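You operate a simulated robot arm through the tools that you are given. There is no shell and no other tool.

You are at the controls of a simulated robot arm. One attempt, no reset.

Task
Put things in order on the top of the window bench. At the end: the red plug from the top of the window bench stands where the small grey housing stood; the small grey housing stands where the white glue tube stood; the white glue tube stands where the black socket stood; the black socket from the top of the window bench stands on top of the white wide housing; whatever was shut is shut again. Leave all else as you found it, and nothing knocked over.
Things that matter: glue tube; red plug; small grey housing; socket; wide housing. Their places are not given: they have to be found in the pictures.

It is judged by the outcome, as a careful person would: the job done as asked, and still so three seconds after it is handed in. It fails if anything else is knocked over, pushed out of place, dropped, spilled or broken.

Robot
A 6-joint arm with a two-finger parallel gripper, fixed in place. Base frame: the origin is at the foot of the arm, x ahead of it, y to its left, z up; the work surface is at about z = 0. Lengths are in m, angles in degrees, forces in N, time in s.
With the tool pointing down near the work surface it reaches from about 0.16 to 0.42 m from the base axis. Its first joint turns from -66.0 to 66.0 degrees. Payload 1.57 kg.
The TCP is the grasp point between the finger pads, 0.03 m short of the fingertips. In the tool frame z runs along the fingers and y along their closing line. Largest opening 0.08 m; finger width 0.017, thickness 0.012; the body of the gripper, 0.04 by 0.082 m, starts 0.08 m behind the TCP.
Orientation is that of the tool frame in the base frame, as a unit quaternion [w, x, y, z]. With the fingers straight down and closing along the base's y, the tool's x points along the base's -x, its y along +y and its z along -z.

Tools
- The arm moves only by the tool play_rows. Its argument "increments" is a list of rows, each a list of 7 numbers: the turn, a rotation vector about the base's x, y, z in degrees, then the shift along the base's x, y, z in mm, then the opening in per cent of the stroke, from 0 (shut) to 100 (fully open). In form: [[rx, ry, rz, x, y, z, jaw], ...]. A call has 1 to 20 rows; each row is the pose to reach, as a shift and turn from the pose commanded when the call began. A row lasts 0.2 s, in which the tool goes at most 0.05 m and 8.6 degrees; a call with a longer step from one row to the next is refused whole, and so is a gripper value outside its range. Where a pose cannot be reached the arm comes as near as it can. A force on the tool above 40 N (or 10 N above the force at the start of the call, whichever is more), or a blocked arm, ends the call early, and 0.2 s more pass. The fingers move at their own pace (about 0.153 m/s each) and stop on an object; they squeeze with about 28 N. The grip force told is the motor's: it shows also when the fingers shut on nothing. Time passes only in rows, and 0.2 s behind the last, so rows that repeat a pose let the fingers close. It gives the time, the measured TCP pose, the force on the tool (base axes), the opening and the grip force at its end, in the units of the frame above (readings bear some noise), with the torque about the TCP (base axes, N m) and any sound that the robot's microphone picked up.
- Cameras (640 x 400 px; columns grow to the right, rows downward): "scene" is fixed at [0.0131, -0.324, 0.4144]; the picture's right is [0.90, -0.44, 0.00], its down [-0.29, -0.58, -0.76] and it looks along [0.34, 0.68, -0.65] (base axes); focal length 234 px, centre (320, 200). "wrist" rides on the gripper at [0.072, -0.007, -0.122] in the tool frame; the picture's right is [0.09, 1.00, 0.00], its down [-0.84, 0.08, -0.54] and it looks along [-0.54, 0.05, 0.84] (tool axes); focal length 238 px, centre (320, 200).
- grab_frame(camera): a new picture of that camera. It takes no simulated time.
- pixel_to_xyz(camera, pixels): for up to 12 pixels [column, row] of the newest picture of that camera ("zoom" is the newest enlarged one), the place [x, y, z] in the base frame of the surface seen there, good to about 0.003 m, but the place of the scene camera against the robot may be out by one fixed shift of up to 0.025 m in any direction. It takes no simulated time.
- zoom(camera, box): a new picture of the part [left, top, right, bottom] of that camera's present view, enlarged. It takes no simulated time.
- close_job(): hands the job in; it is judged then, once.

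Open the gripper and draw the arm clear of the work before you hand the job in, unless the task says otherwise.

The tools are called as a command line: name --argument value ..., lists and objects as JSON in quotes. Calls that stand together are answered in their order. play_rows: Moves the arm, as the interface text tells. Its arguments: {"type":"object","properties":{"increments":{"type":"array","items":{"type":"array","items":{"type":"number"}}}},"required":["increments"]} The other tools are called the same way: grab_frame (camera) takes a picture; pixel_to_xyz (camera, pixels) gives the place of the surface under pixels of a picture; zoom (camera, box) takes an enlarged picture of a part of a camera's view; close_job () hands the job in.

At the start:

```text
time_s: 0.0
ee_pos: [0.226, -0.0332, 0.2564]
tool_rot: [0.0, 0.0, 1.0, 0.0]
ft_force: [-0.7, -0.4, 0.2]
wrist_torque: [0.05, 0.02, 0.0]
opening: 0.0799
grip_force: 0.0
```

scene: 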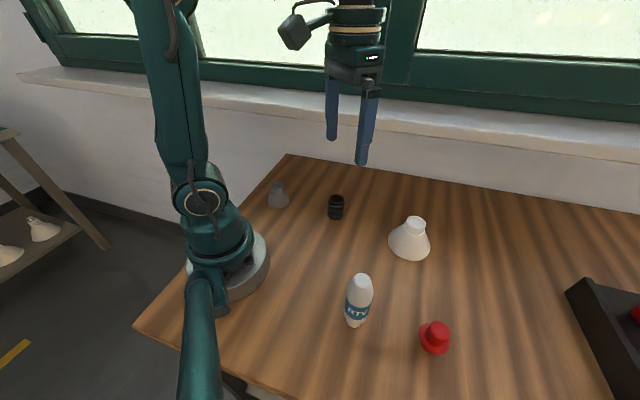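
wrist: 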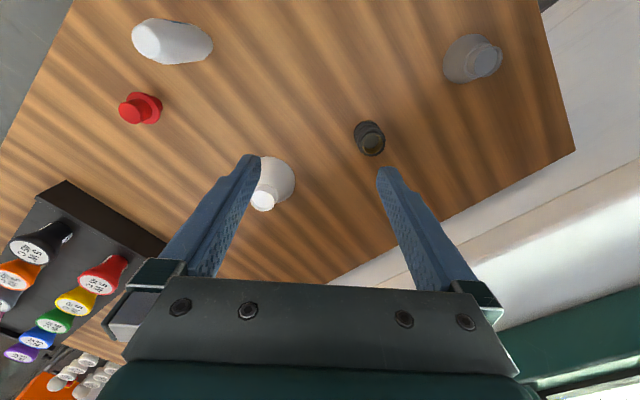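

The scene shows the small grey housing near (278,196), black socket (335,207), white wide housing (410,240), glue tube (358,300) and red plug (435,337). I take closer pictures first.

zoom --camera "scene" --box '[240, 160, 480, 310]'

grab_frame --camera "wrist"

grab_frame --camera "scene"

```text
2.67 times, centred on (360, 235) of scene
```

zoom: 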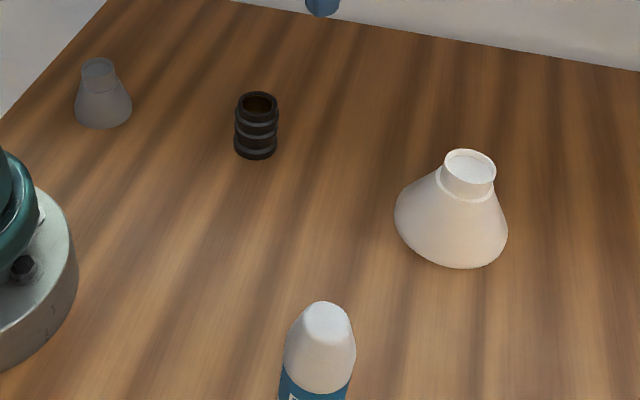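

```text
taken
```

wrist: 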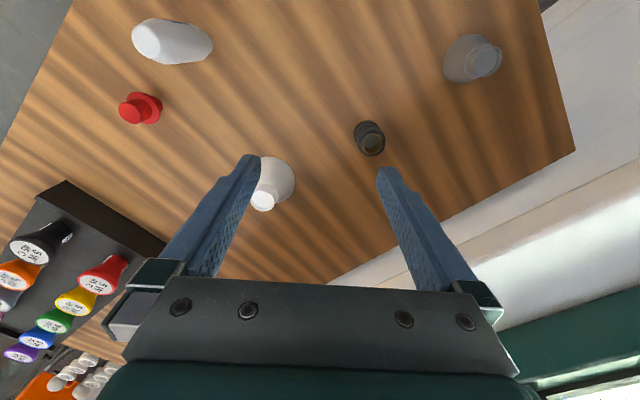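

```text
taken
```

scene: 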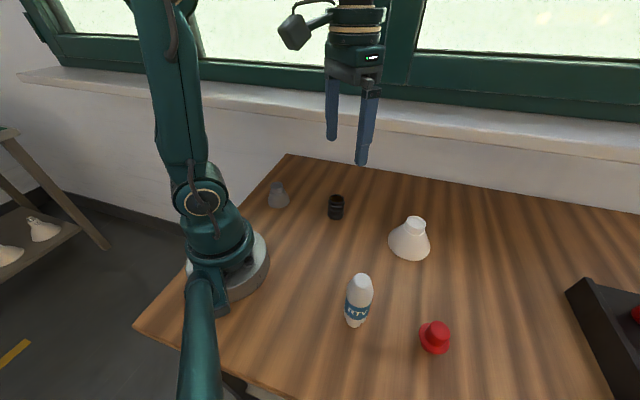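

The wrist picture shows all five things: tube (172,42), red plug (140,108), white housing (270,185), socket (370,138), grey housing (473,58). I ask for the places of several pixels in both cameras.

pixel_to_xyz --camera "wrist" --pixels '[[150, 42], [190, 42], [130, 115], [150, 103], [262, 200], [283, 180], [372, 143], [366, 128], [486, 60], [458, 60], [330, 60], [240, 100]]'

pixel_to_xyz --camera "scene" --pixels '[[278, 185], [278, 202], [336, 198], [336, 212], [416, 223], [410, 248], [360, 280], [356, 315], [437, 327], [434, 345], [320, 250], [450, 290]]'

zoom --camera "wrist" --box '[80, 0, 320, 150]'

zoom --camera "wrist" --box '[320, 20, 560, 170]'

```text
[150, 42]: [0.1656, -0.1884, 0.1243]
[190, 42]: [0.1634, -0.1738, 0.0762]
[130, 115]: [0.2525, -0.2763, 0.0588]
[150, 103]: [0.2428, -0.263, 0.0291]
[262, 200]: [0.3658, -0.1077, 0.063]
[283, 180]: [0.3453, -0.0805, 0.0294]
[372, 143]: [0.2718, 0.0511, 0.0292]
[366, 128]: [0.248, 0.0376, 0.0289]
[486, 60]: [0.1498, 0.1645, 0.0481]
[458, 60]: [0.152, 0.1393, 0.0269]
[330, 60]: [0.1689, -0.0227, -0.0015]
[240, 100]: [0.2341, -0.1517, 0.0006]
```

```text
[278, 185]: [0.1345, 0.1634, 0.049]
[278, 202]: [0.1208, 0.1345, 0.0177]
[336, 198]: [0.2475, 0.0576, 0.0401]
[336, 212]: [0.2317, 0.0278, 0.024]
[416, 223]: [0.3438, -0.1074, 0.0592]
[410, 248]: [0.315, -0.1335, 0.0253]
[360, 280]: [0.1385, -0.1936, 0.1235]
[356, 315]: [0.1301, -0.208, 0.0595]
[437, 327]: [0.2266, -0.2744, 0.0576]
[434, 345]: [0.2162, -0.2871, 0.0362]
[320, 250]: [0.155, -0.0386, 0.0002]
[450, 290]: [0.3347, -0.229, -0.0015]
```

```text
2.67 times, centred on (200, 75) of wrist
```

zoom: 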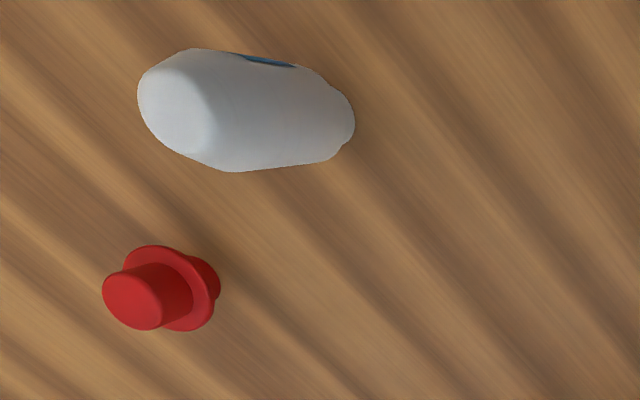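

```text
2.67 times, centred on (440, 95) of wrist
```

zoom: 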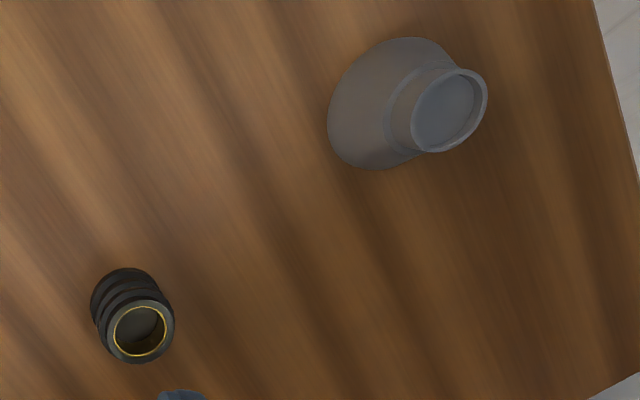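

The wrist camera puts the things at roughly: tube (0.165,-0.18), plug (0.245,-0.268), white housing (0.36,-0.1), socket (0.262,0.045), grey housing (0.15,0.155). I check where the wall and sill are, and sample the rims in the newest zoom.

pixel_to_xyz --camera "wrist" --pixels '[[560, 100], [590, 120], [575, 155], [560, 190], [600, 260], [620, 200], [500, 220], [545, 20], [600, 330], [430, 235]]'

pixel_to_xyz --camera "zoom" --pixels '[[412, 110], [445, 108], [482, 95], [440, 150], [455, 72], [108, 330], [140, 330], [172, 325], [135, 303], [142, 360], [370, 165], [335, 110]]'

pixel_to_xyz --camera "scene" --pixels '[[287, 155], [330, 166], [300, 130], [300, 105], [450, 170], [450, 135], [450, 110], [240, 110], [240, 90], [560, 200]]'

```text
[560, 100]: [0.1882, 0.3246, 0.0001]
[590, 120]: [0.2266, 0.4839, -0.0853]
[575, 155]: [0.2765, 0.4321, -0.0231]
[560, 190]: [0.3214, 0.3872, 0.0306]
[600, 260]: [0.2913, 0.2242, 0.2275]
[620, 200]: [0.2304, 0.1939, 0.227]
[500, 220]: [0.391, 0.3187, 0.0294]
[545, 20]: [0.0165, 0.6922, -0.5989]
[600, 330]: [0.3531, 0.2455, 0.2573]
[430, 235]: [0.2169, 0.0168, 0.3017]
```

```text
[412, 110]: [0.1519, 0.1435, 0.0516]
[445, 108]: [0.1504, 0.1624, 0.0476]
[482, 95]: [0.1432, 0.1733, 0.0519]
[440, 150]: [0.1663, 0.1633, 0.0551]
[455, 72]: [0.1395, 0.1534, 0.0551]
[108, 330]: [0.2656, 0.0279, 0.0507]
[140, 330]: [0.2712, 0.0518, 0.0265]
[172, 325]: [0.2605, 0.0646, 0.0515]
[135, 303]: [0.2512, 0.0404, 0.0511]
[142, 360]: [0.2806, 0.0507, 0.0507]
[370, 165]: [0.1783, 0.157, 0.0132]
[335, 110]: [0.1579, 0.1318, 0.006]
```

```text
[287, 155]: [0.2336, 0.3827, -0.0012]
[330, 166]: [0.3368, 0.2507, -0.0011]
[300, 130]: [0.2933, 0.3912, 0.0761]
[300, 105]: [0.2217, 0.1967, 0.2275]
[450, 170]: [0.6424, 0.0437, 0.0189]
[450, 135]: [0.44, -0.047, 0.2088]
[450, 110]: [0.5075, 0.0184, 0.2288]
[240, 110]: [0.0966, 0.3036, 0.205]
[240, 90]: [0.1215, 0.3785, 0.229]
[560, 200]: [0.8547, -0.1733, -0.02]
```

The sill overhangs the bench at about z = 0.21–0.23, its front edge running roughly along x + y ≈ 0.42. I look at this edge closely in the wrist view to know the clearance.

zoom --camera "wrist" --box '[480, 150, 640, 250]'

pixel_to_xyz --camera "wrist" --pixels '[[630, 185], [630, 195], [630, 205], [630, 215], [560, 205], [560, 215], [560, 225], [560, 235], [520, 225], [520, 235], [520, 245], [520, 255]]'

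pixel_to_xyz --camera "scene" --pixels '[[200, 101], [200, 106], [270, 112], [270, 116], [270, 120], [420, 128], [420, 132], [420, 136], [540, 142], [540, 148], [600, 150], [600, 155]]'

```text
4.00 times, centred on (560, 200) of wrist
```

zoom: 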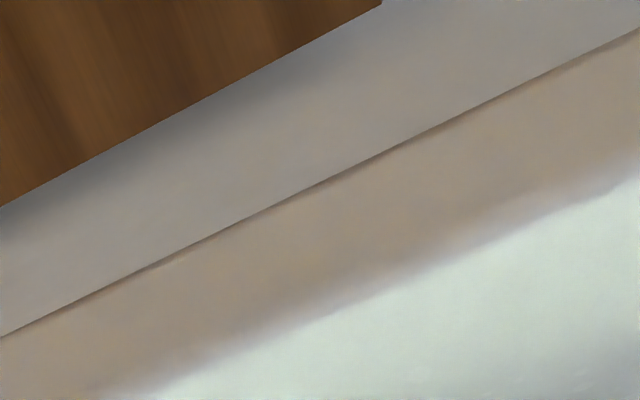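

```text
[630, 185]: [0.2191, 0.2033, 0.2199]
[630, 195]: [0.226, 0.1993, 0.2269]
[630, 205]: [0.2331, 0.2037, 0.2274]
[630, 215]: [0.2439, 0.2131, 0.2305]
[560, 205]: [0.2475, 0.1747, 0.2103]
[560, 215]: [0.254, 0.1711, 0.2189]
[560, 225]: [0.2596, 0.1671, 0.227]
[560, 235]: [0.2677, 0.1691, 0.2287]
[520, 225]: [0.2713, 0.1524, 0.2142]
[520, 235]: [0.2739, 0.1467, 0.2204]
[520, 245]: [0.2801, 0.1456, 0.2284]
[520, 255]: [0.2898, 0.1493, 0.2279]
```

```text
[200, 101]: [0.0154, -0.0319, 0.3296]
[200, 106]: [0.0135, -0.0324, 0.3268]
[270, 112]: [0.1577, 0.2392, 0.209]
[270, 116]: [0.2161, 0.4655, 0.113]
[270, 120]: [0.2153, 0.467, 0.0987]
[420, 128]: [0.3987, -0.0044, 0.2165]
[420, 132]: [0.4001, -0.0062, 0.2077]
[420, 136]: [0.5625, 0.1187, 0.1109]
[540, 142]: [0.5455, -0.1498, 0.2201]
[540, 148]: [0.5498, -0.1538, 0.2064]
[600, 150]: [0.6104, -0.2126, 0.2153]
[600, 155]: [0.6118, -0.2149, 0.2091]
```

The sill front edge lies on x + y ≈ 0.422 at z ≈ 0.205–0.228, so closing the fingers parallel to it (turn +45° about z) keeps the gripper well clear. I move above the socket, turned 45°, to look closely.

play_rows --increments '[[[0, 0, 7.5, 3, 10, -16, 100], [0, 0, 15, 6, 20, -32, 100], [0, 0, 22.5, 8, 29, -48, 100], [0, 0, 30, 11, 38, -64, 100], [0, 0, 37.5, 14, 48, -80, 100], [0, 0, 45, 16, 58, -96, 100], [0, 0, 45, 16, 58, -96, 100]]]'

```text
refused: [0, 0, 45, 16, 58, -96, 100] is not a number from 0 to 100
```

The call was refused because of an extra bracket; I send the same move again in the right form.

play_rows --increments '[[0, 0, 7.5, 3, 10, -16, 100], [0, 0, 15, 6, 20, -32, 100], [0, 0, 22.5, 8, 29, -48, 100], [0, 0, 30, 11, 38, -64, 100], [0, 0, 37.5, 14, 48, -80, 100], [0, 0, 45, 16, 58, -96, 100], [0, 0, 45, 16, 58, -96, 100]]'

grab_frame --camera "wrist"

grab_frame --camera "scene"

```text
time_s: 1.6
ee_pos: [0.2433, 0.026, 0.1605]
tool_rot: [0.0, -0.384, 0.923, 0.0]
ft_force: [0.2, -1.1, 0.0]
wrist_torque: [0.03, -0.03, 0.02]
opening: 0.0799
grip_force: 0.0
```

```text
taken
```

wrist: 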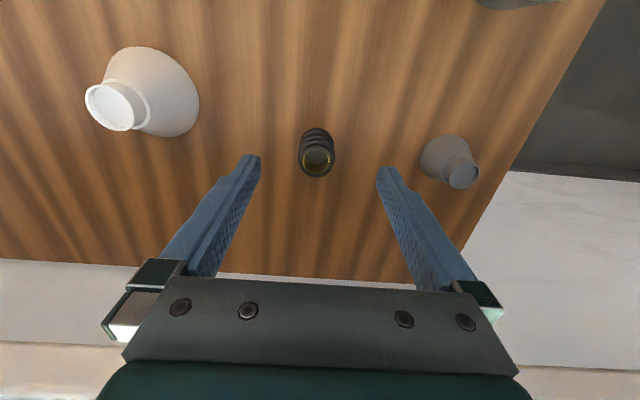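

```text
taken
```

scene: 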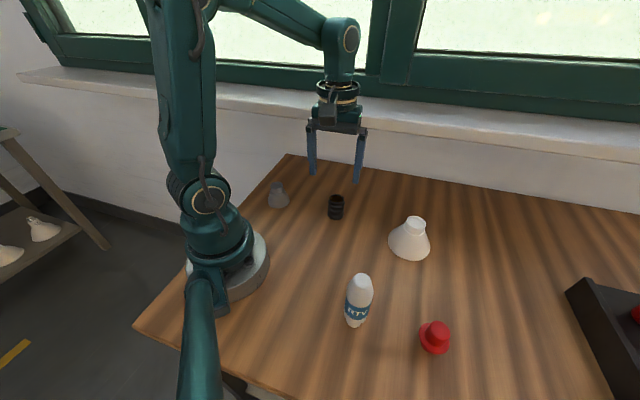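

The arm turned 45° and now sees the socket at (317,155), white housing (145,90) and grey housing (450,162). I enlarge these to find centres, rims and neck shapes.

zoom --camera "wrist" --box '[60, 30, 220, 130]'

zoom --camera "wrist" --box '[400, 110, 528, 190]'

zoom --camera "wrist" --box '[253, 115, 381, 195]'

```text
4.00 times, centred on (140, 80) of wrist
```

zoom: 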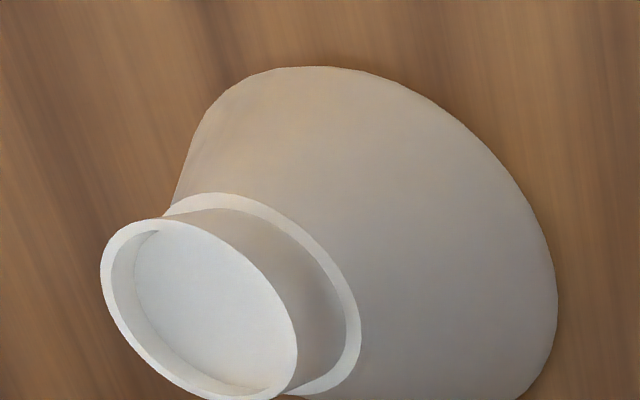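

```text
5.00 times, centred on (464, 150) of wrist
```

zoom: 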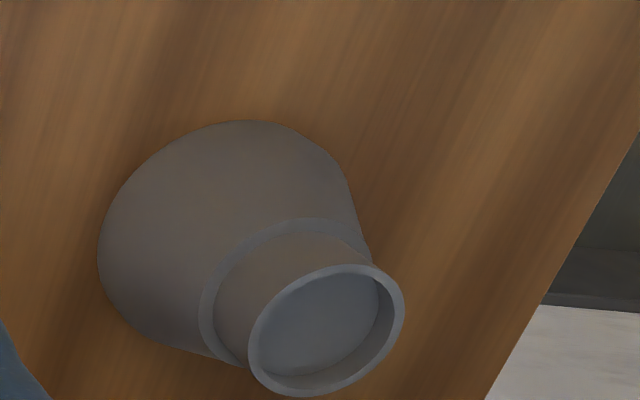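

```text
5.00 times, centred on (317, 155) of wrist
```

zoom: 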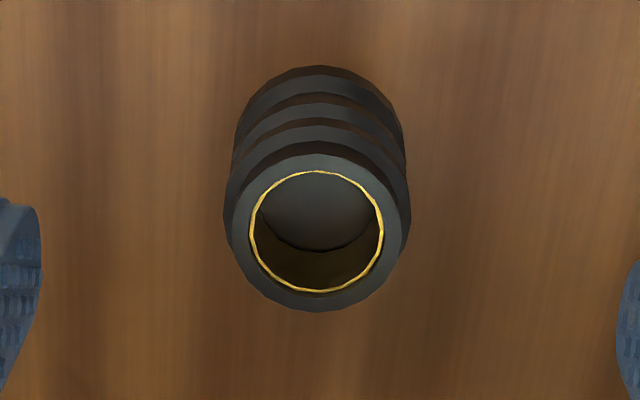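

The socket is a short cylinder with a recess on top; both housings have a neck with a small recess. I sample the socket's rim and foot in this zoom.

pixel_to_xyz --camera "zoom" --pixels '[[238, 235], [400, 235], [318, 162], [318, 303], [265, 280], [375, 280], [265, 185], [375, 185], [318, 240], [240, 150], [398, 150], [318, 72]]'

pixel_to_xyz --camera "wrist" --pixels '[[320, 60], [250, 120], [390, 120], [320, 230], [420, 230]]'

```text
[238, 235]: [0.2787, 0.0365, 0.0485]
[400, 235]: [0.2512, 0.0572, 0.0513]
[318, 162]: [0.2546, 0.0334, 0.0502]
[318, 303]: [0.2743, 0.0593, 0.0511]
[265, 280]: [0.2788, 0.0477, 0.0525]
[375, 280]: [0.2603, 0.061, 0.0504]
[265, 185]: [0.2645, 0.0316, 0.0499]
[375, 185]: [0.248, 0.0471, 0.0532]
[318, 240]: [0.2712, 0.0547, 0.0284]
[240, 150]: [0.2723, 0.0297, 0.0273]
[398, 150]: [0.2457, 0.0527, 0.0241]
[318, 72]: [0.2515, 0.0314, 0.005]
```

```text
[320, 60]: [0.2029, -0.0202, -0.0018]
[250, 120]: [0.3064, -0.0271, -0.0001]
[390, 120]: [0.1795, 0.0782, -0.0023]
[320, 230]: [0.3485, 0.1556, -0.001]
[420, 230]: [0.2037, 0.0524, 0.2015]
```

Socket centre ≈ (0.264, 0.047), top z ≈ 0.051, diameter ≈ 0.035. Next I sample the grey housing's neck and base in a fresh zoom.

zoom --camera "wrist" --box '[400, 110, 528, 190]'

pixel_to_xyz --camera "zoom" --pixels '[[253, 345], [400, 305], [345, 268], [310, 393], [262, 308], [390, 345], [325, 330], [205, 310], [310, 222], [240, 124], [102, 250], [160, 335]]'

```text
5.00 times, centred on (464, 150) of wrist
```

zoom: 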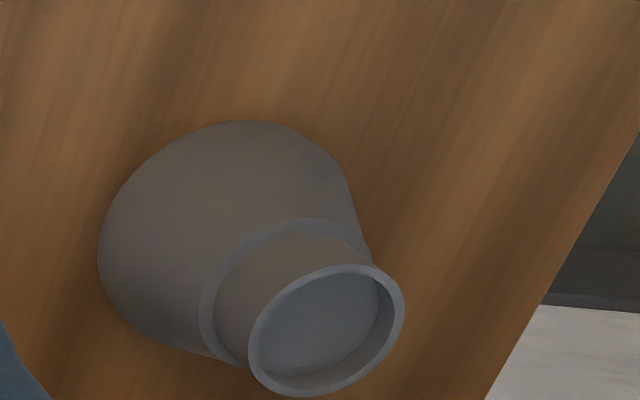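

```text
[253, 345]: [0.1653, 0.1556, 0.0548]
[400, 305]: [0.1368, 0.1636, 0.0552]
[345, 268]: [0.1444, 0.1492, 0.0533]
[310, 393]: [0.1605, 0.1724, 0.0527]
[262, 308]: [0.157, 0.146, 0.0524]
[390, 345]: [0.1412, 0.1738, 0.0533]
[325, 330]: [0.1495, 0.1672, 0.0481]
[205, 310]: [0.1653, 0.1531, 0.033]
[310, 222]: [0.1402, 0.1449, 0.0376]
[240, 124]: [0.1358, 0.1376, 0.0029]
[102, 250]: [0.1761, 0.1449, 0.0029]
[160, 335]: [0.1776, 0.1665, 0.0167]
```

Grey housing: neck centre ≈ (0.151, 0.160), top z ≈ 0.0535, neck diameter ≈ 0.03 from z ≈ 0.037, base diameter ≈ 0.057. Now I move above the white housing for a close look.

play_rows --increments '[[0, 0, 0, 15, -24, 10, 100], [0, 0, 0, 38, -60, 20, 100], [0, 0, 0, 62, -97, 20, 100], [0, 0, 0, 82, -128, 20, 100], [0, 0, 0, 93, -145, 20, 100], [0, 0, 0, 93, -145, 20, 100]]'

grab_frame --camera "wrist"

```text
time_s: 3.0
ee_pos: [0.3354, -0.1203, 0.1814]
tool_rot: [0.0, -0.384, 0.923, 0.0]
ft_force: [-0.4, 0.8, 0.1]
wrist_torque: [0.01, -0.02, -0.02]
opening: 0.08
grip_force: 0.0
```

```text
taken
```

wrist: 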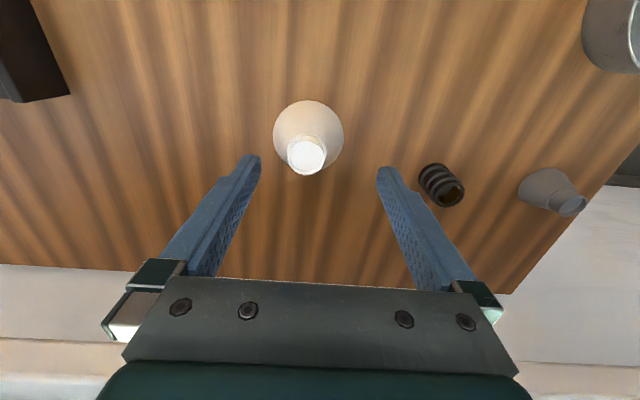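

The white housing now sits at (307,140) with its neck at (307,155). I enlarge it and sample the neck rim.

zoom --camera "wrist" --box '[243, 95, 371, 175]'

```text
5.00 times, centred on (307, 135) of wrist
```

zoom: 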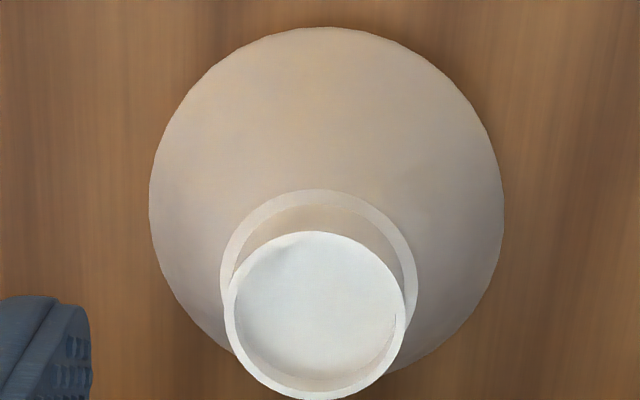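

I sample the neck rim and its recess in this zoom at opposing points.

pixel_to_xyz --camera "zoom" --pixels '[[230, 315], [401, 315], [315, 235], [315, 395], [257, 258], [377, 370], [377, 258], [257, 372], [315, 315], [229, 255], [410, 265], [155, 200]]'

```text
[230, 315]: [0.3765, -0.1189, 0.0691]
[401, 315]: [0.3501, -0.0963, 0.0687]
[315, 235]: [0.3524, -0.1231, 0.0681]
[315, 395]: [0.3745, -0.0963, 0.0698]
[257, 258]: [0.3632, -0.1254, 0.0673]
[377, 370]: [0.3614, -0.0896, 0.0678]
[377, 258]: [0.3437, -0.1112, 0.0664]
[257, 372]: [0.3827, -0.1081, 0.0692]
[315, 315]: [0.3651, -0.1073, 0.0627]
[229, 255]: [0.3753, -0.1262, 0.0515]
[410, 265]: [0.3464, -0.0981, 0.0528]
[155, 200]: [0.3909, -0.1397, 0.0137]
```

White housing neck: centre ≈ (0.363, -0.1085), rim z ≈ 0.0685, outer diameter ≈ 0.036, about the same as the socket, with a shallow recess. Next I go high above the glue tube and turn back to 0° to look at it and the plug.

play_rows --increments '[[0, 0, -7, -10, -4, 15, 100], [0, 0, -14.5, -38, -15, 40, 100], [0, 0, -22, -70, -28, 45, 100], [0, 0, -29.5, -102, -41, 45, 100], [0, 0, -37, -132, -53, 45, 100], [0, 0, -45, -150, -60, 45, 100], [0, 0, -45, -150, -60, 45, 100]]'

grab_frame --camera "wrist"

grab_frame --camera "scene"

```text
time_s: 4.6
ee_pos: [0.1859, -0.1809, 0.2259]
tool_rot: [0.0, 0.001, 1.0, -0.001]
ft_force: [0.4, 0.6, 0.0]
wrist_torque: [-0.01, 0.01, -0.03]
opening: 0.08
grip_force: 0.0
```

```text
taken
```

wrist: 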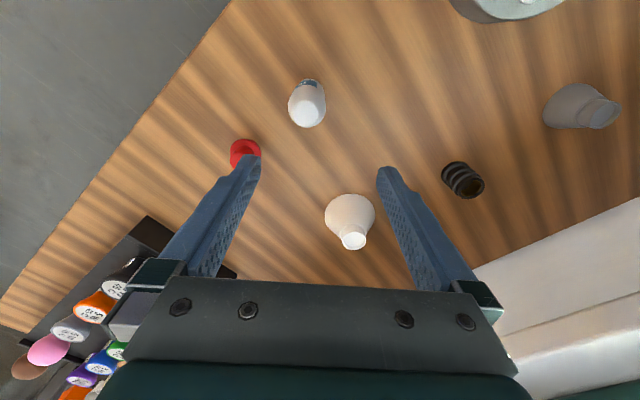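

```text
taken
```

scene: 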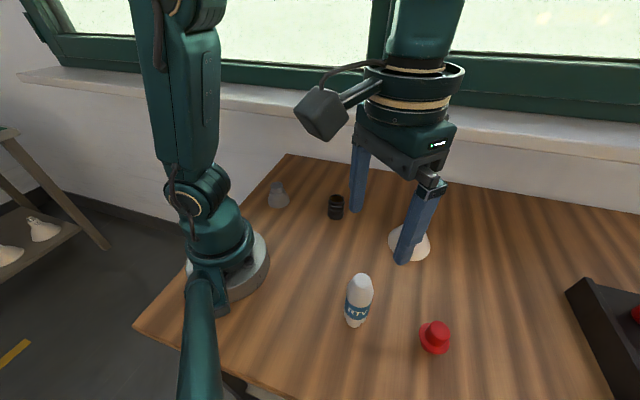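

The tube is seen nearly end-on at (307,103) and the plug at (245,152) beside the finger. I enlarge both.

zoom --camera "wrist" --box '[259, 65, 355, 125]'

zoom --camera "scene" --box '[320, 255, 480, 355]'

zoom --camera "wrist" --box '[259, 70, 355, 130]'

pixel_to_xyz --camera "zoom" --pixels '[[205, 230], [440, 230], [320, 150], [320, 350], [230, 150], [410, 150], [320, 250], [260, 80], [385, 80], [320, 60], [230, 320], [400, 330]]'

```text
6.67 times, centred on (307, 95) of wrist
```

zoom: 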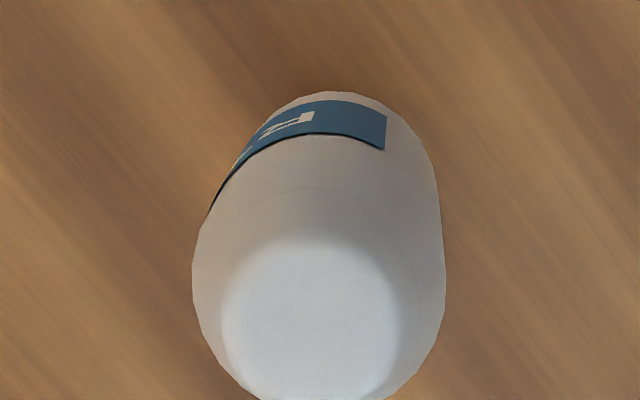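

```text
4.00 times, centred on (400, 305) of scene
```

zoom: 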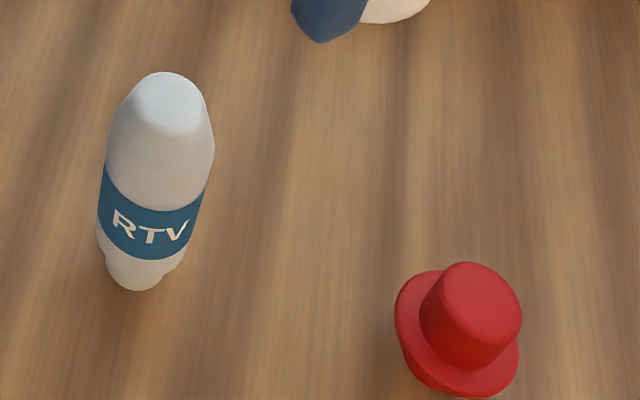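

```text
6.67 times, centred on (307, 100) of wrist
```

zoom: 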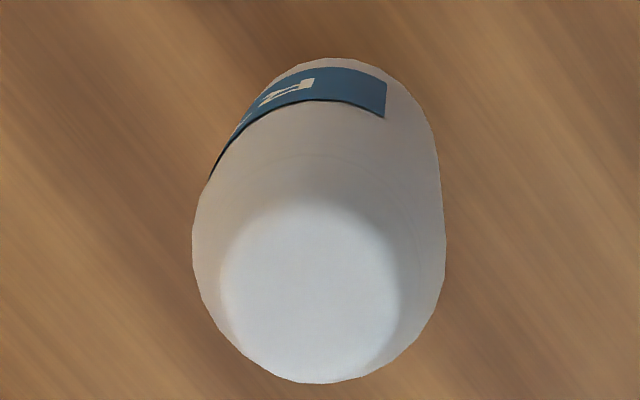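

```text
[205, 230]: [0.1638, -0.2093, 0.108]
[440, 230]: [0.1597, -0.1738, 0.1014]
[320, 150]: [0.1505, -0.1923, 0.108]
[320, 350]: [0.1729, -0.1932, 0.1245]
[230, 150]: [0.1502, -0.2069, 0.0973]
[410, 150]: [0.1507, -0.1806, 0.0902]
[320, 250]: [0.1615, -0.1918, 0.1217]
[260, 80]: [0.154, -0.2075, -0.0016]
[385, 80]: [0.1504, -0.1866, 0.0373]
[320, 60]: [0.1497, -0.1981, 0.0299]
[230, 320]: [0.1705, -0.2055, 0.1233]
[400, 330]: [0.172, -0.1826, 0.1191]
```

The tube is widest near z ≈ 0.09, tapering to a rounded top at z ≈ 0.124 and a narrow foot. I sample more points on it to get its axis.

pixel_to_xyz --camera "zoom" --pixels '[[320, 378], [320, 365], [260, 355], [375, 360], [198, 260], [441, 260], [222, 280], [398, 280], [310, 208], [310, 290], [280, 290], [340, 290]]'

zoom --camera "scene" --box '[325, 265, 389, 335]'

pixel_to_xyz --camera "scene" --pixels '[[350, 285], [358, 285], [371, 287], [346, 310], [357, 312], [369, 308], [349, 322], [355, 325], [362, 322], [361, 275], [361, 282], [355, 327]]'

```text
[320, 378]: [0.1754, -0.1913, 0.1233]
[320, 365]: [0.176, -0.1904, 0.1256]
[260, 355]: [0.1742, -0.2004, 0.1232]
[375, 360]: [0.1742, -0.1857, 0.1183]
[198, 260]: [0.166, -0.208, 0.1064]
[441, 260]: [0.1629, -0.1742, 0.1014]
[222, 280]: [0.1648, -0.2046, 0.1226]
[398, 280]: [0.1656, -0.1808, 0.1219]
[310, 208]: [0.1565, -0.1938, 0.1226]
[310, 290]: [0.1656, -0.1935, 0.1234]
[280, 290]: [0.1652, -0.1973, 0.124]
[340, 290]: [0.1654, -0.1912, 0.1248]
```

```text
5.71 times, centred on (357, 300) of scene
```

zoom: 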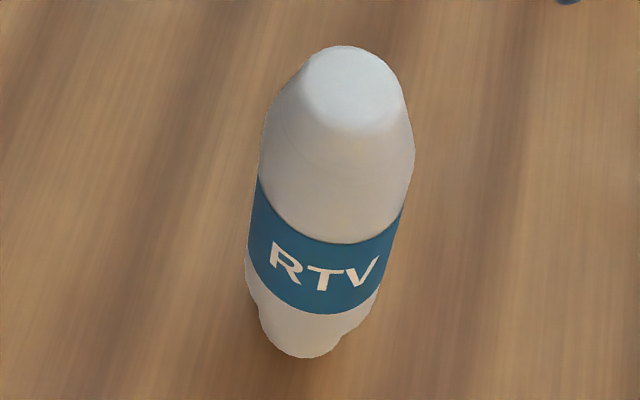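

```text
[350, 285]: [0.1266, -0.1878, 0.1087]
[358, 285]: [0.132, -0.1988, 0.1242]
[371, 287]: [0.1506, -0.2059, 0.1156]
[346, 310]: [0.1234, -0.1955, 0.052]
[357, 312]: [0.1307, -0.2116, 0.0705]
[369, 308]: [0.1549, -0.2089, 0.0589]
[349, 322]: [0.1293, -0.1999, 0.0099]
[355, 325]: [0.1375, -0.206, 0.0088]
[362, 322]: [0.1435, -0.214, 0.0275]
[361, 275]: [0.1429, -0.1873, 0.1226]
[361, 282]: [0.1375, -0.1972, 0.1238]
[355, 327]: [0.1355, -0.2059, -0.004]
```

Tube axis ≈ (0.165, -0.192), width ≈ 0.036. I now shift above the red plug to look at it.

play_rows --increments '[[0, 0, 0, 15, -18, 0, 100], [0, 0, 0, 40, -46, -15, 100], [0, 0, 0, 60, -65, -40, 100], [0, 0, 0, 65, -72, -50, 100], [0, 0, 0, 65, -72, -50, 100]]'

grab_frame --camera "wrist"

zoom --camera "wrist" --box '[240, 90, 400, 190]'

```text
time_s: 5.8
ee_pos: [0.2512, -0.2521, 0.1759]
tool_rot: [0.0, 0.001, 1.0, 0.0]
ft_force: [0.8, 0.6, -0.1]
wrist_torque: [-0.01, 0.0, 0.0]
opening: 0.0799
grip_force: 0.0
```

```text
taken
```

wrist: 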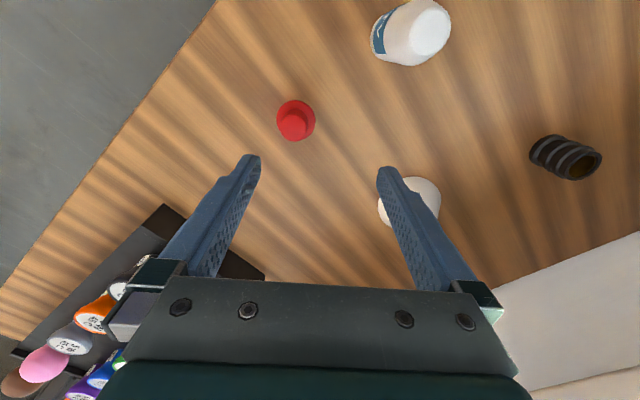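

```text
4.00 times, centred on (320, 140) of wrist
```

zoom: 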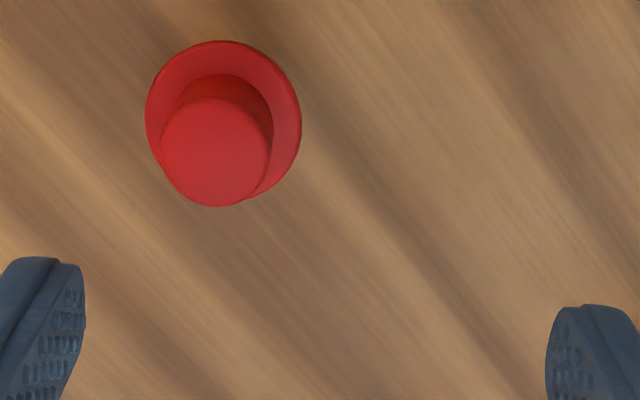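

The plug shows as a top knob on a wider flange at (296,120). I sample its knob top, flange edge and surroundings, including the dark tray nearby.

pixel_to_xyz --camera "zoom" --pixels '[[165, 155], [264, 155], [215, 102], [215, 202], [215, 155], [180, 120], [250, 190], [150, 110], [298, 120], [225, 45], [280, 70], [265, 190]]'

pixel_to_xyz --camera "wrist" --pixels '[[165, 210], [140, 245], [120, 290], [265, 275], [90, 310], [180, 20], [130, 120], [230, 255], [410, 30], [390, 40]]'

zoom --camera "scene" --box '[405, 305, 469, 365]'

```text
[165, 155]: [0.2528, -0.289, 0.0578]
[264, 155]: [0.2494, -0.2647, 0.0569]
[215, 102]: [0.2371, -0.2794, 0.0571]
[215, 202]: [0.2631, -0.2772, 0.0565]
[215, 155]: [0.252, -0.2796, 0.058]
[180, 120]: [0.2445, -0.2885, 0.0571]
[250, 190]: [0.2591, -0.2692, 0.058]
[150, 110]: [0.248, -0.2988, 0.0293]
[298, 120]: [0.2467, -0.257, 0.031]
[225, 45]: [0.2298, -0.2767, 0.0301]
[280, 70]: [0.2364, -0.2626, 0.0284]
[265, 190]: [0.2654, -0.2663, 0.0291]
```

```text
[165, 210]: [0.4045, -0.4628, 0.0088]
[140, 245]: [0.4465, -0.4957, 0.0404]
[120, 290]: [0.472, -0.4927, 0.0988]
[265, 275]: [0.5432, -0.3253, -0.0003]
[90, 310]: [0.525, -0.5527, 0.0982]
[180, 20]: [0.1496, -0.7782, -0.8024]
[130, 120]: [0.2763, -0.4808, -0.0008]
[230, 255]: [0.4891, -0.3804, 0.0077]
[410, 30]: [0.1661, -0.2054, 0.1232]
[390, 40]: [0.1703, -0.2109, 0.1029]
```

```text
6.67 times, centred on (437, 335) of scene
```

zoom: 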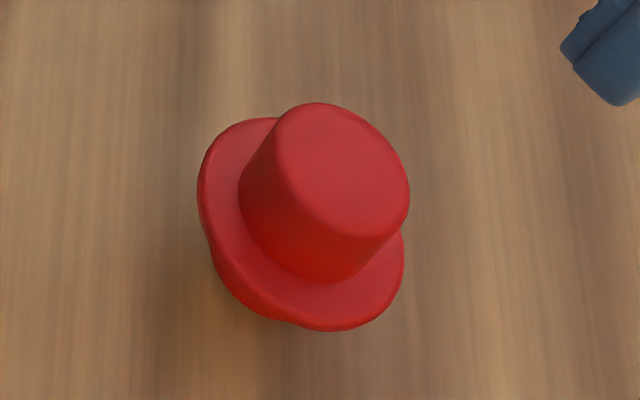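

Plug: axis ≈ (0.251, -0.278), knob z 0.030–0.0575, diameter ≈ 0.027, flange below z ≈ 0.03. All five places are known; I now go to above the socket with 45° yaw.

play_rows --increments '[[0, 0, 5, 0, 10, 15, 100], [0, 0, 10, 0, 40, 20, 100], [0, 0, 15, 2, 80, 20, 100], [0, 0, 20, 4, 122, 20, 100], [0, 0, 25, 6, 164, 20, 100], [0, 0, 30, 8, 206, 15, 100], [0, 0, 35, 10, 245, 5, 100], [0, 0, 40, 12, 275, -10, 100], [0, 0, 45, 14, 294, -30, 100], [0, 0, 45, 14, 299, -45, 100], [0, 0, 45, 14, 299, -45, 100]]'

grab_frame --camera "wrist"

grab_frame --camera "scene"

```text
time_s: 8.2
ee_pos: [0.2649, 0.0471, 0.13]
tool_rot: [0.0, -0.383, 0.924, 0.0]
ft_force: [0.5, 0.3, 0.2]
wrist_torque: [0.03, -0.03, 0.0]
opening: 0.0801
grip_force: 0.0
```

```text
taken
```

wrist: 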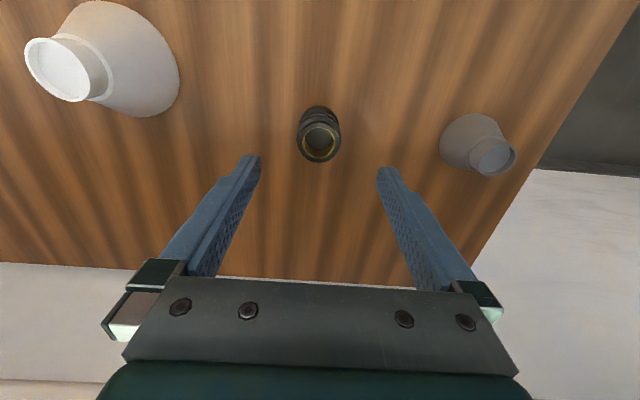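

```text
taken
```

scene: 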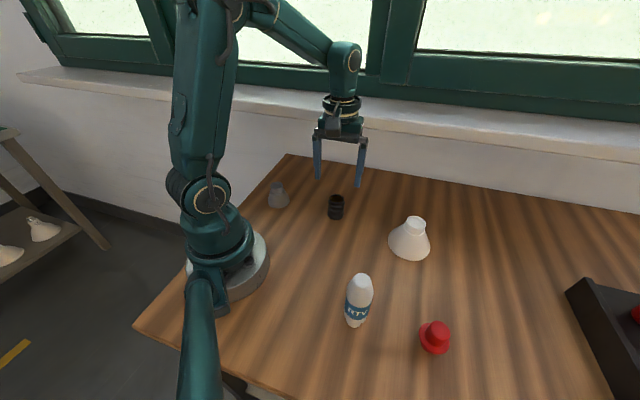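

By projection, the point under the TCP at the socket's top height falls at about (320.6,145); the socket's rim centre shows at (319,142). I zoom to check the offset finely.

zoom --camera "wrist" --box '[272, 100, 368, 160]'

pixel_to_xyz --camera "zoom" --pixels '[[175, 270], [450, 270], [315, 170], [315, 400], [215, 195], [410, 360], [410, 195], [215, 360], [315, 285]]'

```text
6.67 times, centred on (320, 130) of wrist
```

zoom: 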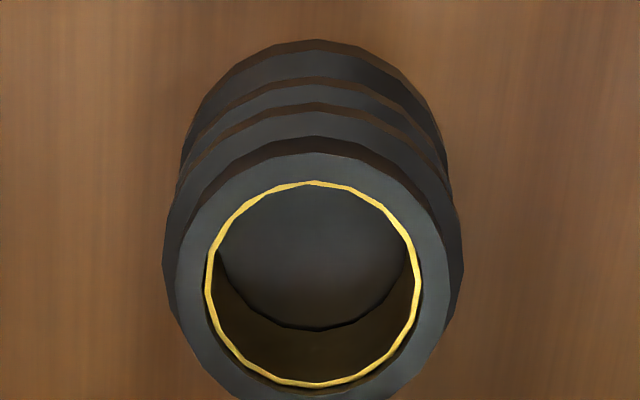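

```text
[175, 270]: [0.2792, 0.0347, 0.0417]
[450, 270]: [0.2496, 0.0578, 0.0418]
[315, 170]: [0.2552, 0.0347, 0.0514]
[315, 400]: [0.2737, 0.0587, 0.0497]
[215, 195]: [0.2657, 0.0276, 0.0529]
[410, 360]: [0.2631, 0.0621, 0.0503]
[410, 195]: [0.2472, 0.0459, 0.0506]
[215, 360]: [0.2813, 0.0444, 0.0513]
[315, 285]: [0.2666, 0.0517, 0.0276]
```

The rim samples average to (0.264, 0.046), which is within 1–2 mm of the TCP. I go straight down to z ≈ 0.038 with the fingers open.

play_rows --increments '[[0, 0, 0, 0, -0.5, -20, 100], [0, 0, 0, 0, -0.5, -45, 100], [0, 0, 0, 0, -0.5, -70, 100], [0, 0, 0, 0, -0.5, -85, 100], [0, 0, 0, 0, -0.5, -92, 100], [0, 0, 0, 0, -0.5, -92, 100]]'

grab_frame --camera "wrist"

grab_frame --camera "scene"

```text
time_s: 9.6
ee_pos: [0.2639, 0.0463, 0.0372]
tool_rot: [0.0, -0.382, 0.924, 0.001]
ft_force: [-0.4, -0.5, 0.1]
wrist_torque: [0.02, 0.01, -0.01]
opening: 0.08
grip_force: 0.1
```

```text
taken
```

wrist: 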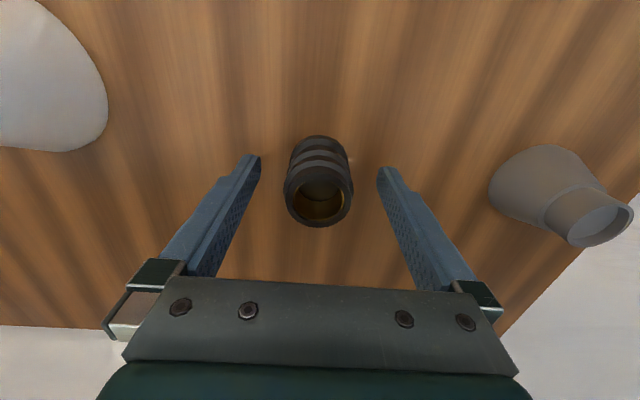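

```text
taken
```

scene: 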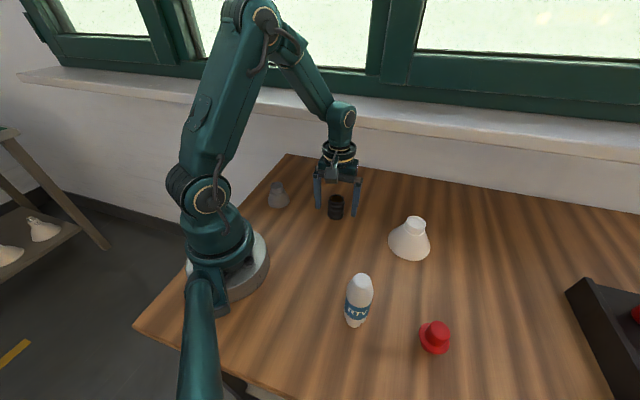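

The socket stands centred between the fingers at (319,180). I close in two steps onto it.

play_rows --increments '[[0, 0, 0, 0, 0, 0, 52], [0, 0, 0, 0, 0, 0, 46], [0, 0, 0, 0, 0, 0, 20], [0, 0, 0, 0, 0, 0, 0], [0, 0, 0, 0, 0, 0, 0], [0, 0, 0, 0, 0, 0, 0]]'

```text
time_s: 11.0
ee_pos: [0.2649, 0.0481, 0.039]
tool_rot: [-0.001, -0.383, 0.924, 0.001]
ft_force: [-0.6, 0.8, 0.7]
wrist_torque: [-0.02, -0.02, -0.02]
opening: 0.0393
grip_force: 28.0
```

The fingers stopped at 0.039 m with 28 N: the socket is held. I lift it straight up.

play_rows --increments '[[0, 0, 0, 0, 0, 10, 0], [0, 0, 0, 0, 0, 40, 0], [0, 0, 0, 0, 0, 80, 0], [0, 0, 0, 0, 0, 115, 0], [0, 0, 0, 0, 0, 122, 0], [0, 0, 0, 0, 0, 122, 0]]'

grab_frame --camera "wrist"

grab_frame --camera "scene"

```text
time_s: 12.4
ee_pos: [0.266, 0.0465, 0.1608]
tool_rot: [0.0, -0.382, 0.924, 0.001]
ft_force: [0.2, -0.5, -0.6]
wrist_torque: [-0.03, 0.0, 0.03]
opening: 0.0396
grip_force: 28.2
```

```text
taken
```

wrist: 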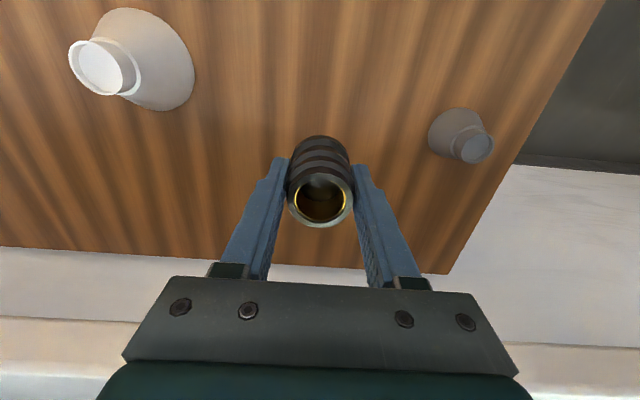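

```text
taken
```

scene: 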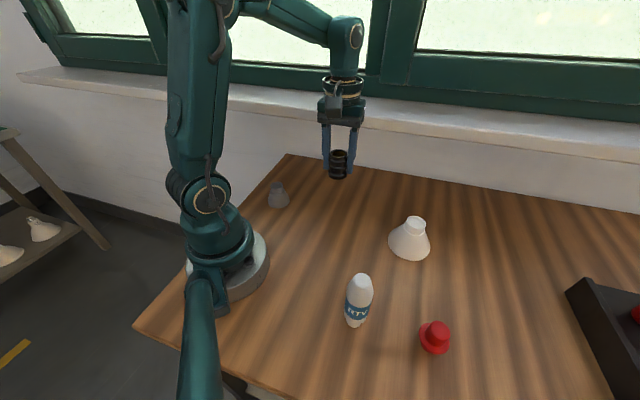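

The socket hangs straight in the fingers at (320,195), about 1–2 mm behind the TCP. I carry it level to above the white housing's neck.

play_rows --increments '[[0, 0, 0, 8, -12, 0, 0], [0, 0, 0, 25, -38, 0, 0], [0, 0, 0, 45, -69, 0, 0], [0, 0, 0, 65, -100, 0, 0], [0, 0, 0, 82, -127, 0, 0], [0, 0, 0, 95, -146, 0, 0], [0, 0, 0, 100, -154, 0, 0], [0, 0, 0, 100, -154, 0, 0]]'

grab_frame --camera "wrist"

zoom --camera "scene" --box '[340, 130, 500, 280]'

```text
time_s: 14.2
ee_pos: [0.3642, -0.1082, 0.1598]
tool_rot: [0.0, -0.383, 0.924, 0.0]
ft_force: [0.3, -0.1, -0.7]
wrist_torque: [-0.01, 0.0, -0.01]
opening: 0.0396
grip_force: 28.2
```

```text
taken
```

wrist: 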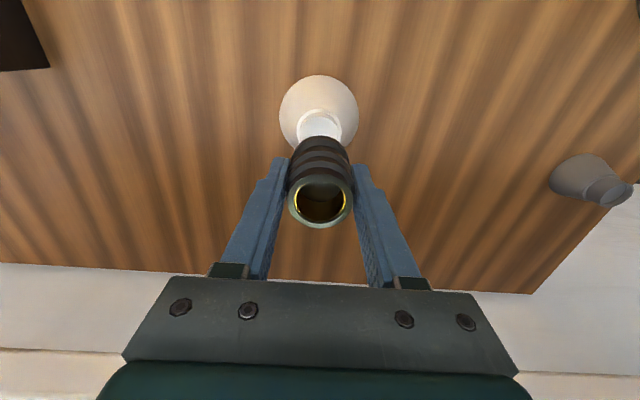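

```text
2.67 times, centred on (420, 205) of scene
```

zoom: 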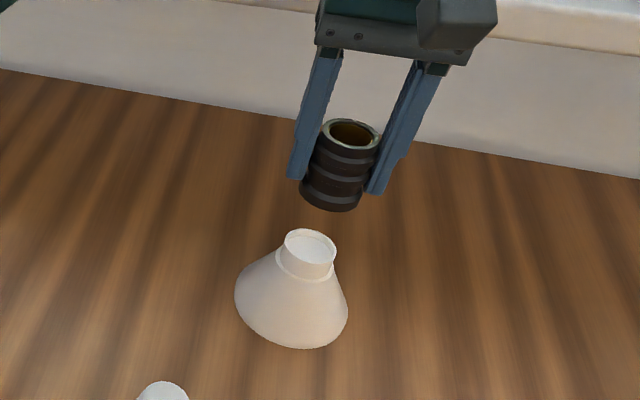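

The white neck shows just beyond the socket at about (320,120). I enlarge this part to check the alignment before lowering.

zoom --camera "wrist" --box '[256, 70, 384, 150]'

pixel_to_xyz --camera "zoom" --pixels '[[318, 212], [318, 240], [225, 275], [412, 275], [240, 300], [395, 300], [318, 195], [245, 240], [392, 240], [318, 280]]'

```text
5.00 times, centred on (320, 110) of wrist
```

zoom: 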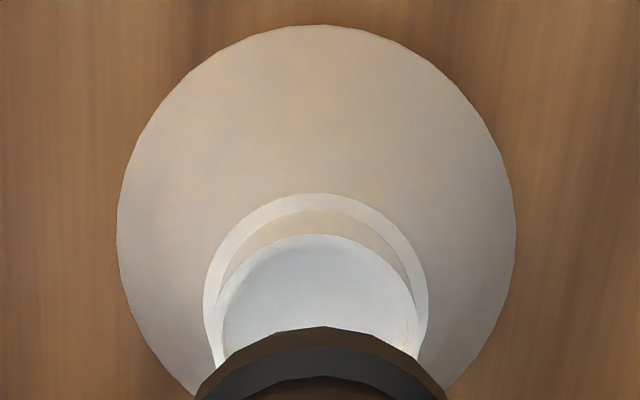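

```text
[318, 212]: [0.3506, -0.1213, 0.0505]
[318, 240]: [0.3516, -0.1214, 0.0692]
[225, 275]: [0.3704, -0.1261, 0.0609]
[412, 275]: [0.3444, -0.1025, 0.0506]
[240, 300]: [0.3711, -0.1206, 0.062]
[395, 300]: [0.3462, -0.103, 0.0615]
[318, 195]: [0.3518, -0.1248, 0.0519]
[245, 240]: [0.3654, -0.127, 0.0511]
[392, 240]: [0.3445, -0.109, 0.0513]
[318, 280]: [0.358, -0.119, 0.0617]
```

The rim's near edge at (320,117) gives a neck centre of about (0.364,-0.109), right under the TCP. I lower to a few millimetres above contact and check from the side.

play_rows --increments '[[0, 0, 0, 0, 0, -15, 0], [0, 0, 0, 0, 0, -32, 0], [0, 0, 0, 0, 0, -43, 0], [0, 0, 0, 0, 0, -49, 0], [0, 0, 0, 0, 0, -49, 0]]'

zoom --camera "scene" --box '[360, 180, 460, 270]'

grab_frame --camera "wrist"

```text
time_s: 15.4
ee_pos: [0.3651, -0.1076, 0.1125]
tool_rot: [0.0, -0.383, 0.924, 0.0]
ft_force: [0.2, 0.4, 0.4]
wrist_torque: [0.02, -0.01, -0.01]
opening: 0.0397
grip_force: 27.8
```

```text
4.44 times, centred on (410, 225) of scene
```

zoom: 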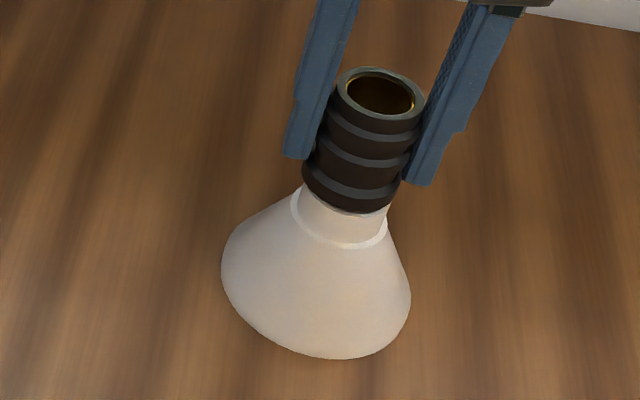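

```text
taken
```

wrist: 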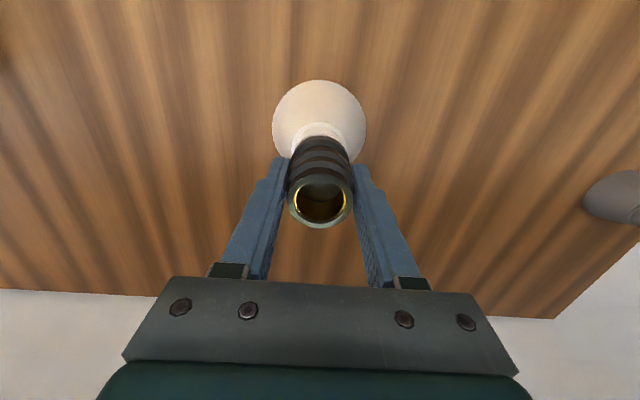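

The socket is lined up just above the neck in the side view. I lower by small steps and watch the vertical force.

play_rows --increments '[[0, 0, 0, -0.7, -0.5, -1.5, 0], [0, 0, 0, -0.7, -0.5, -3, 0], [0, 0, 0, -0.7, -0.5, -3, 0]]'

```text
time_s: 16.2
ee_pos: [0.3641, -0.1075, 0.11]
tool_rot: [0.0, -0.383, 0.924, 0.001]
ft_force: [0.1, -0.5, -0.2]
wrist_torque: [0.01, 0.01, -0.02]
opening: 0.0396
grip_force: 28.1
```

No contact yet (force about zero, z ≈ 0.109). I lower another 2 mm.

play_rows --increments '[[0, 0, 0, 0, 0, -1, 0], [0, 0, 0, 0, 0, -2, 0], [0, 0, 0, 0, 0, -2, 0]]'

zoom --camera "scene" --box '[360, 180, 460, 270]'

```text
time_s: 17.0
ee_pos: [0.3648, -0.1088, 0.1086]
tool_rot: [0.002, -0.384, 0.924, -0.002]
ft_force: [-3.4, 2.0, 20.5]
wrist_torque: [0.07, 0.12, 0.0]
opening: 0.0396
grip_force: 27.6
```

```text
4.44 times, centred on (410, 225) of scene
```

zoom: 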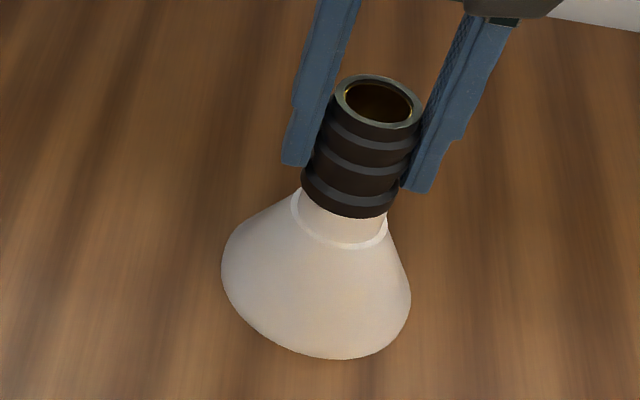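

Contact: 20.5 N upward, so the socket rests on the neck. I unload by lifting the command 1 mm, then open the fingers gently.

play_rows --increments '[[0, 0, 0, 0, 0, 0.5, 0], [0, 0, 0, 0, 0, 1, 0], [0, 0, 0, 0, 0, 1, 0]]'

```text
time_s: 17.8
ee_pos: [0.364, -0.1079, 0.1074]
tool_rot: [0.0, -0.382, 0.924, 0.0]
ft_force: [1.9, -0.9, 13.9]
wrist_torque: [-0.04, -0.15, 0.0]
opening: 0.0395
grip_force: 28.6
```

Still 13.9 N of load; I lift the command another 0.7 mm and read again.

play_rows --increments '[[0, 0, 0, 0, 0, 0.4, 0], [0, 0, 0, 0, 0, 0.7, 0], [0, 0, 0, 0, 0, 0.7, 0]]'

```text
time_s: 18.6
ee_pos: [0.3639, -0.1083, 0.1086]
tool_rot: [-0.002, -0.383, 0.924, 0.0]
ft_force: [1.9, -0.7, 3.9]
wrist_torque: [-0.01, -0.05, 0.0]
opening: 0.0395
grip_force: 27.7
```

The load is down to about 4 N. I open the fingers slowly now.

play_rows --increments '[[0, 0, 0, 0, 0, 0.2, 48], [0, 0, 0, 0, 0, 0.2, 52], [0, 0, 0, 0, 0, 0.2, 58], [0, 0, 0, 0, 0, 0.2, 68], [0, 0, 0, 0, 0, 0.2, 80], [0, 0, 0, 0, 0, 0.2, 80]]'

zoom --camera "scene" --box '[360, 180, 460, 270]'

grab_frame --camera "wrist"

```text
time_s: 20.0
ee_pos: [0.3646, -0.1075, 0.1091]
tool_rot: [0.001, -0.383, 0.924, 0.0]
ft_force: [1.0, 0.1, -0.2]
wrist_torque: [0.02, 0.03, -0.02]
opening: 0.0641
grip_force: 0.0
```

```text
4.44 times, centred on (410, 225) of scene
```

zoom: 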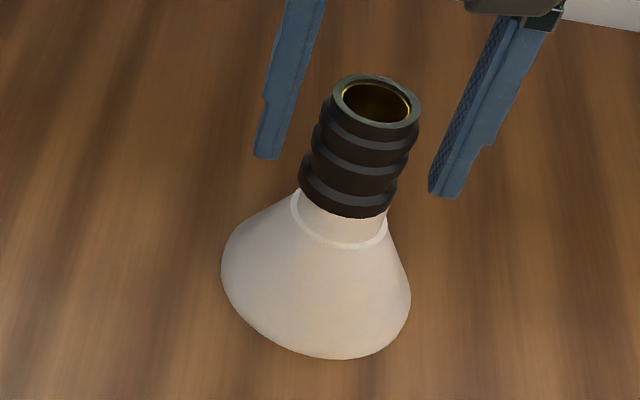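

```text
taken
```

wrist: 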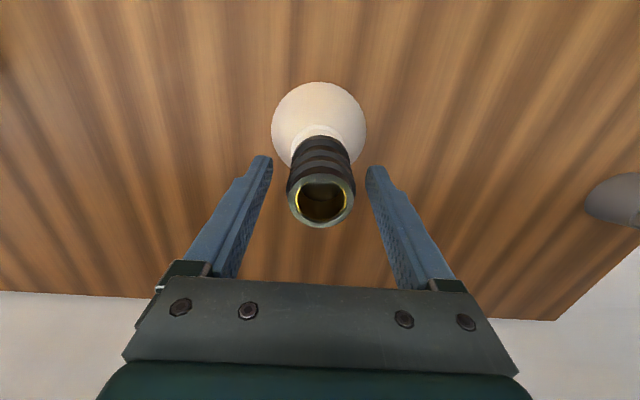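

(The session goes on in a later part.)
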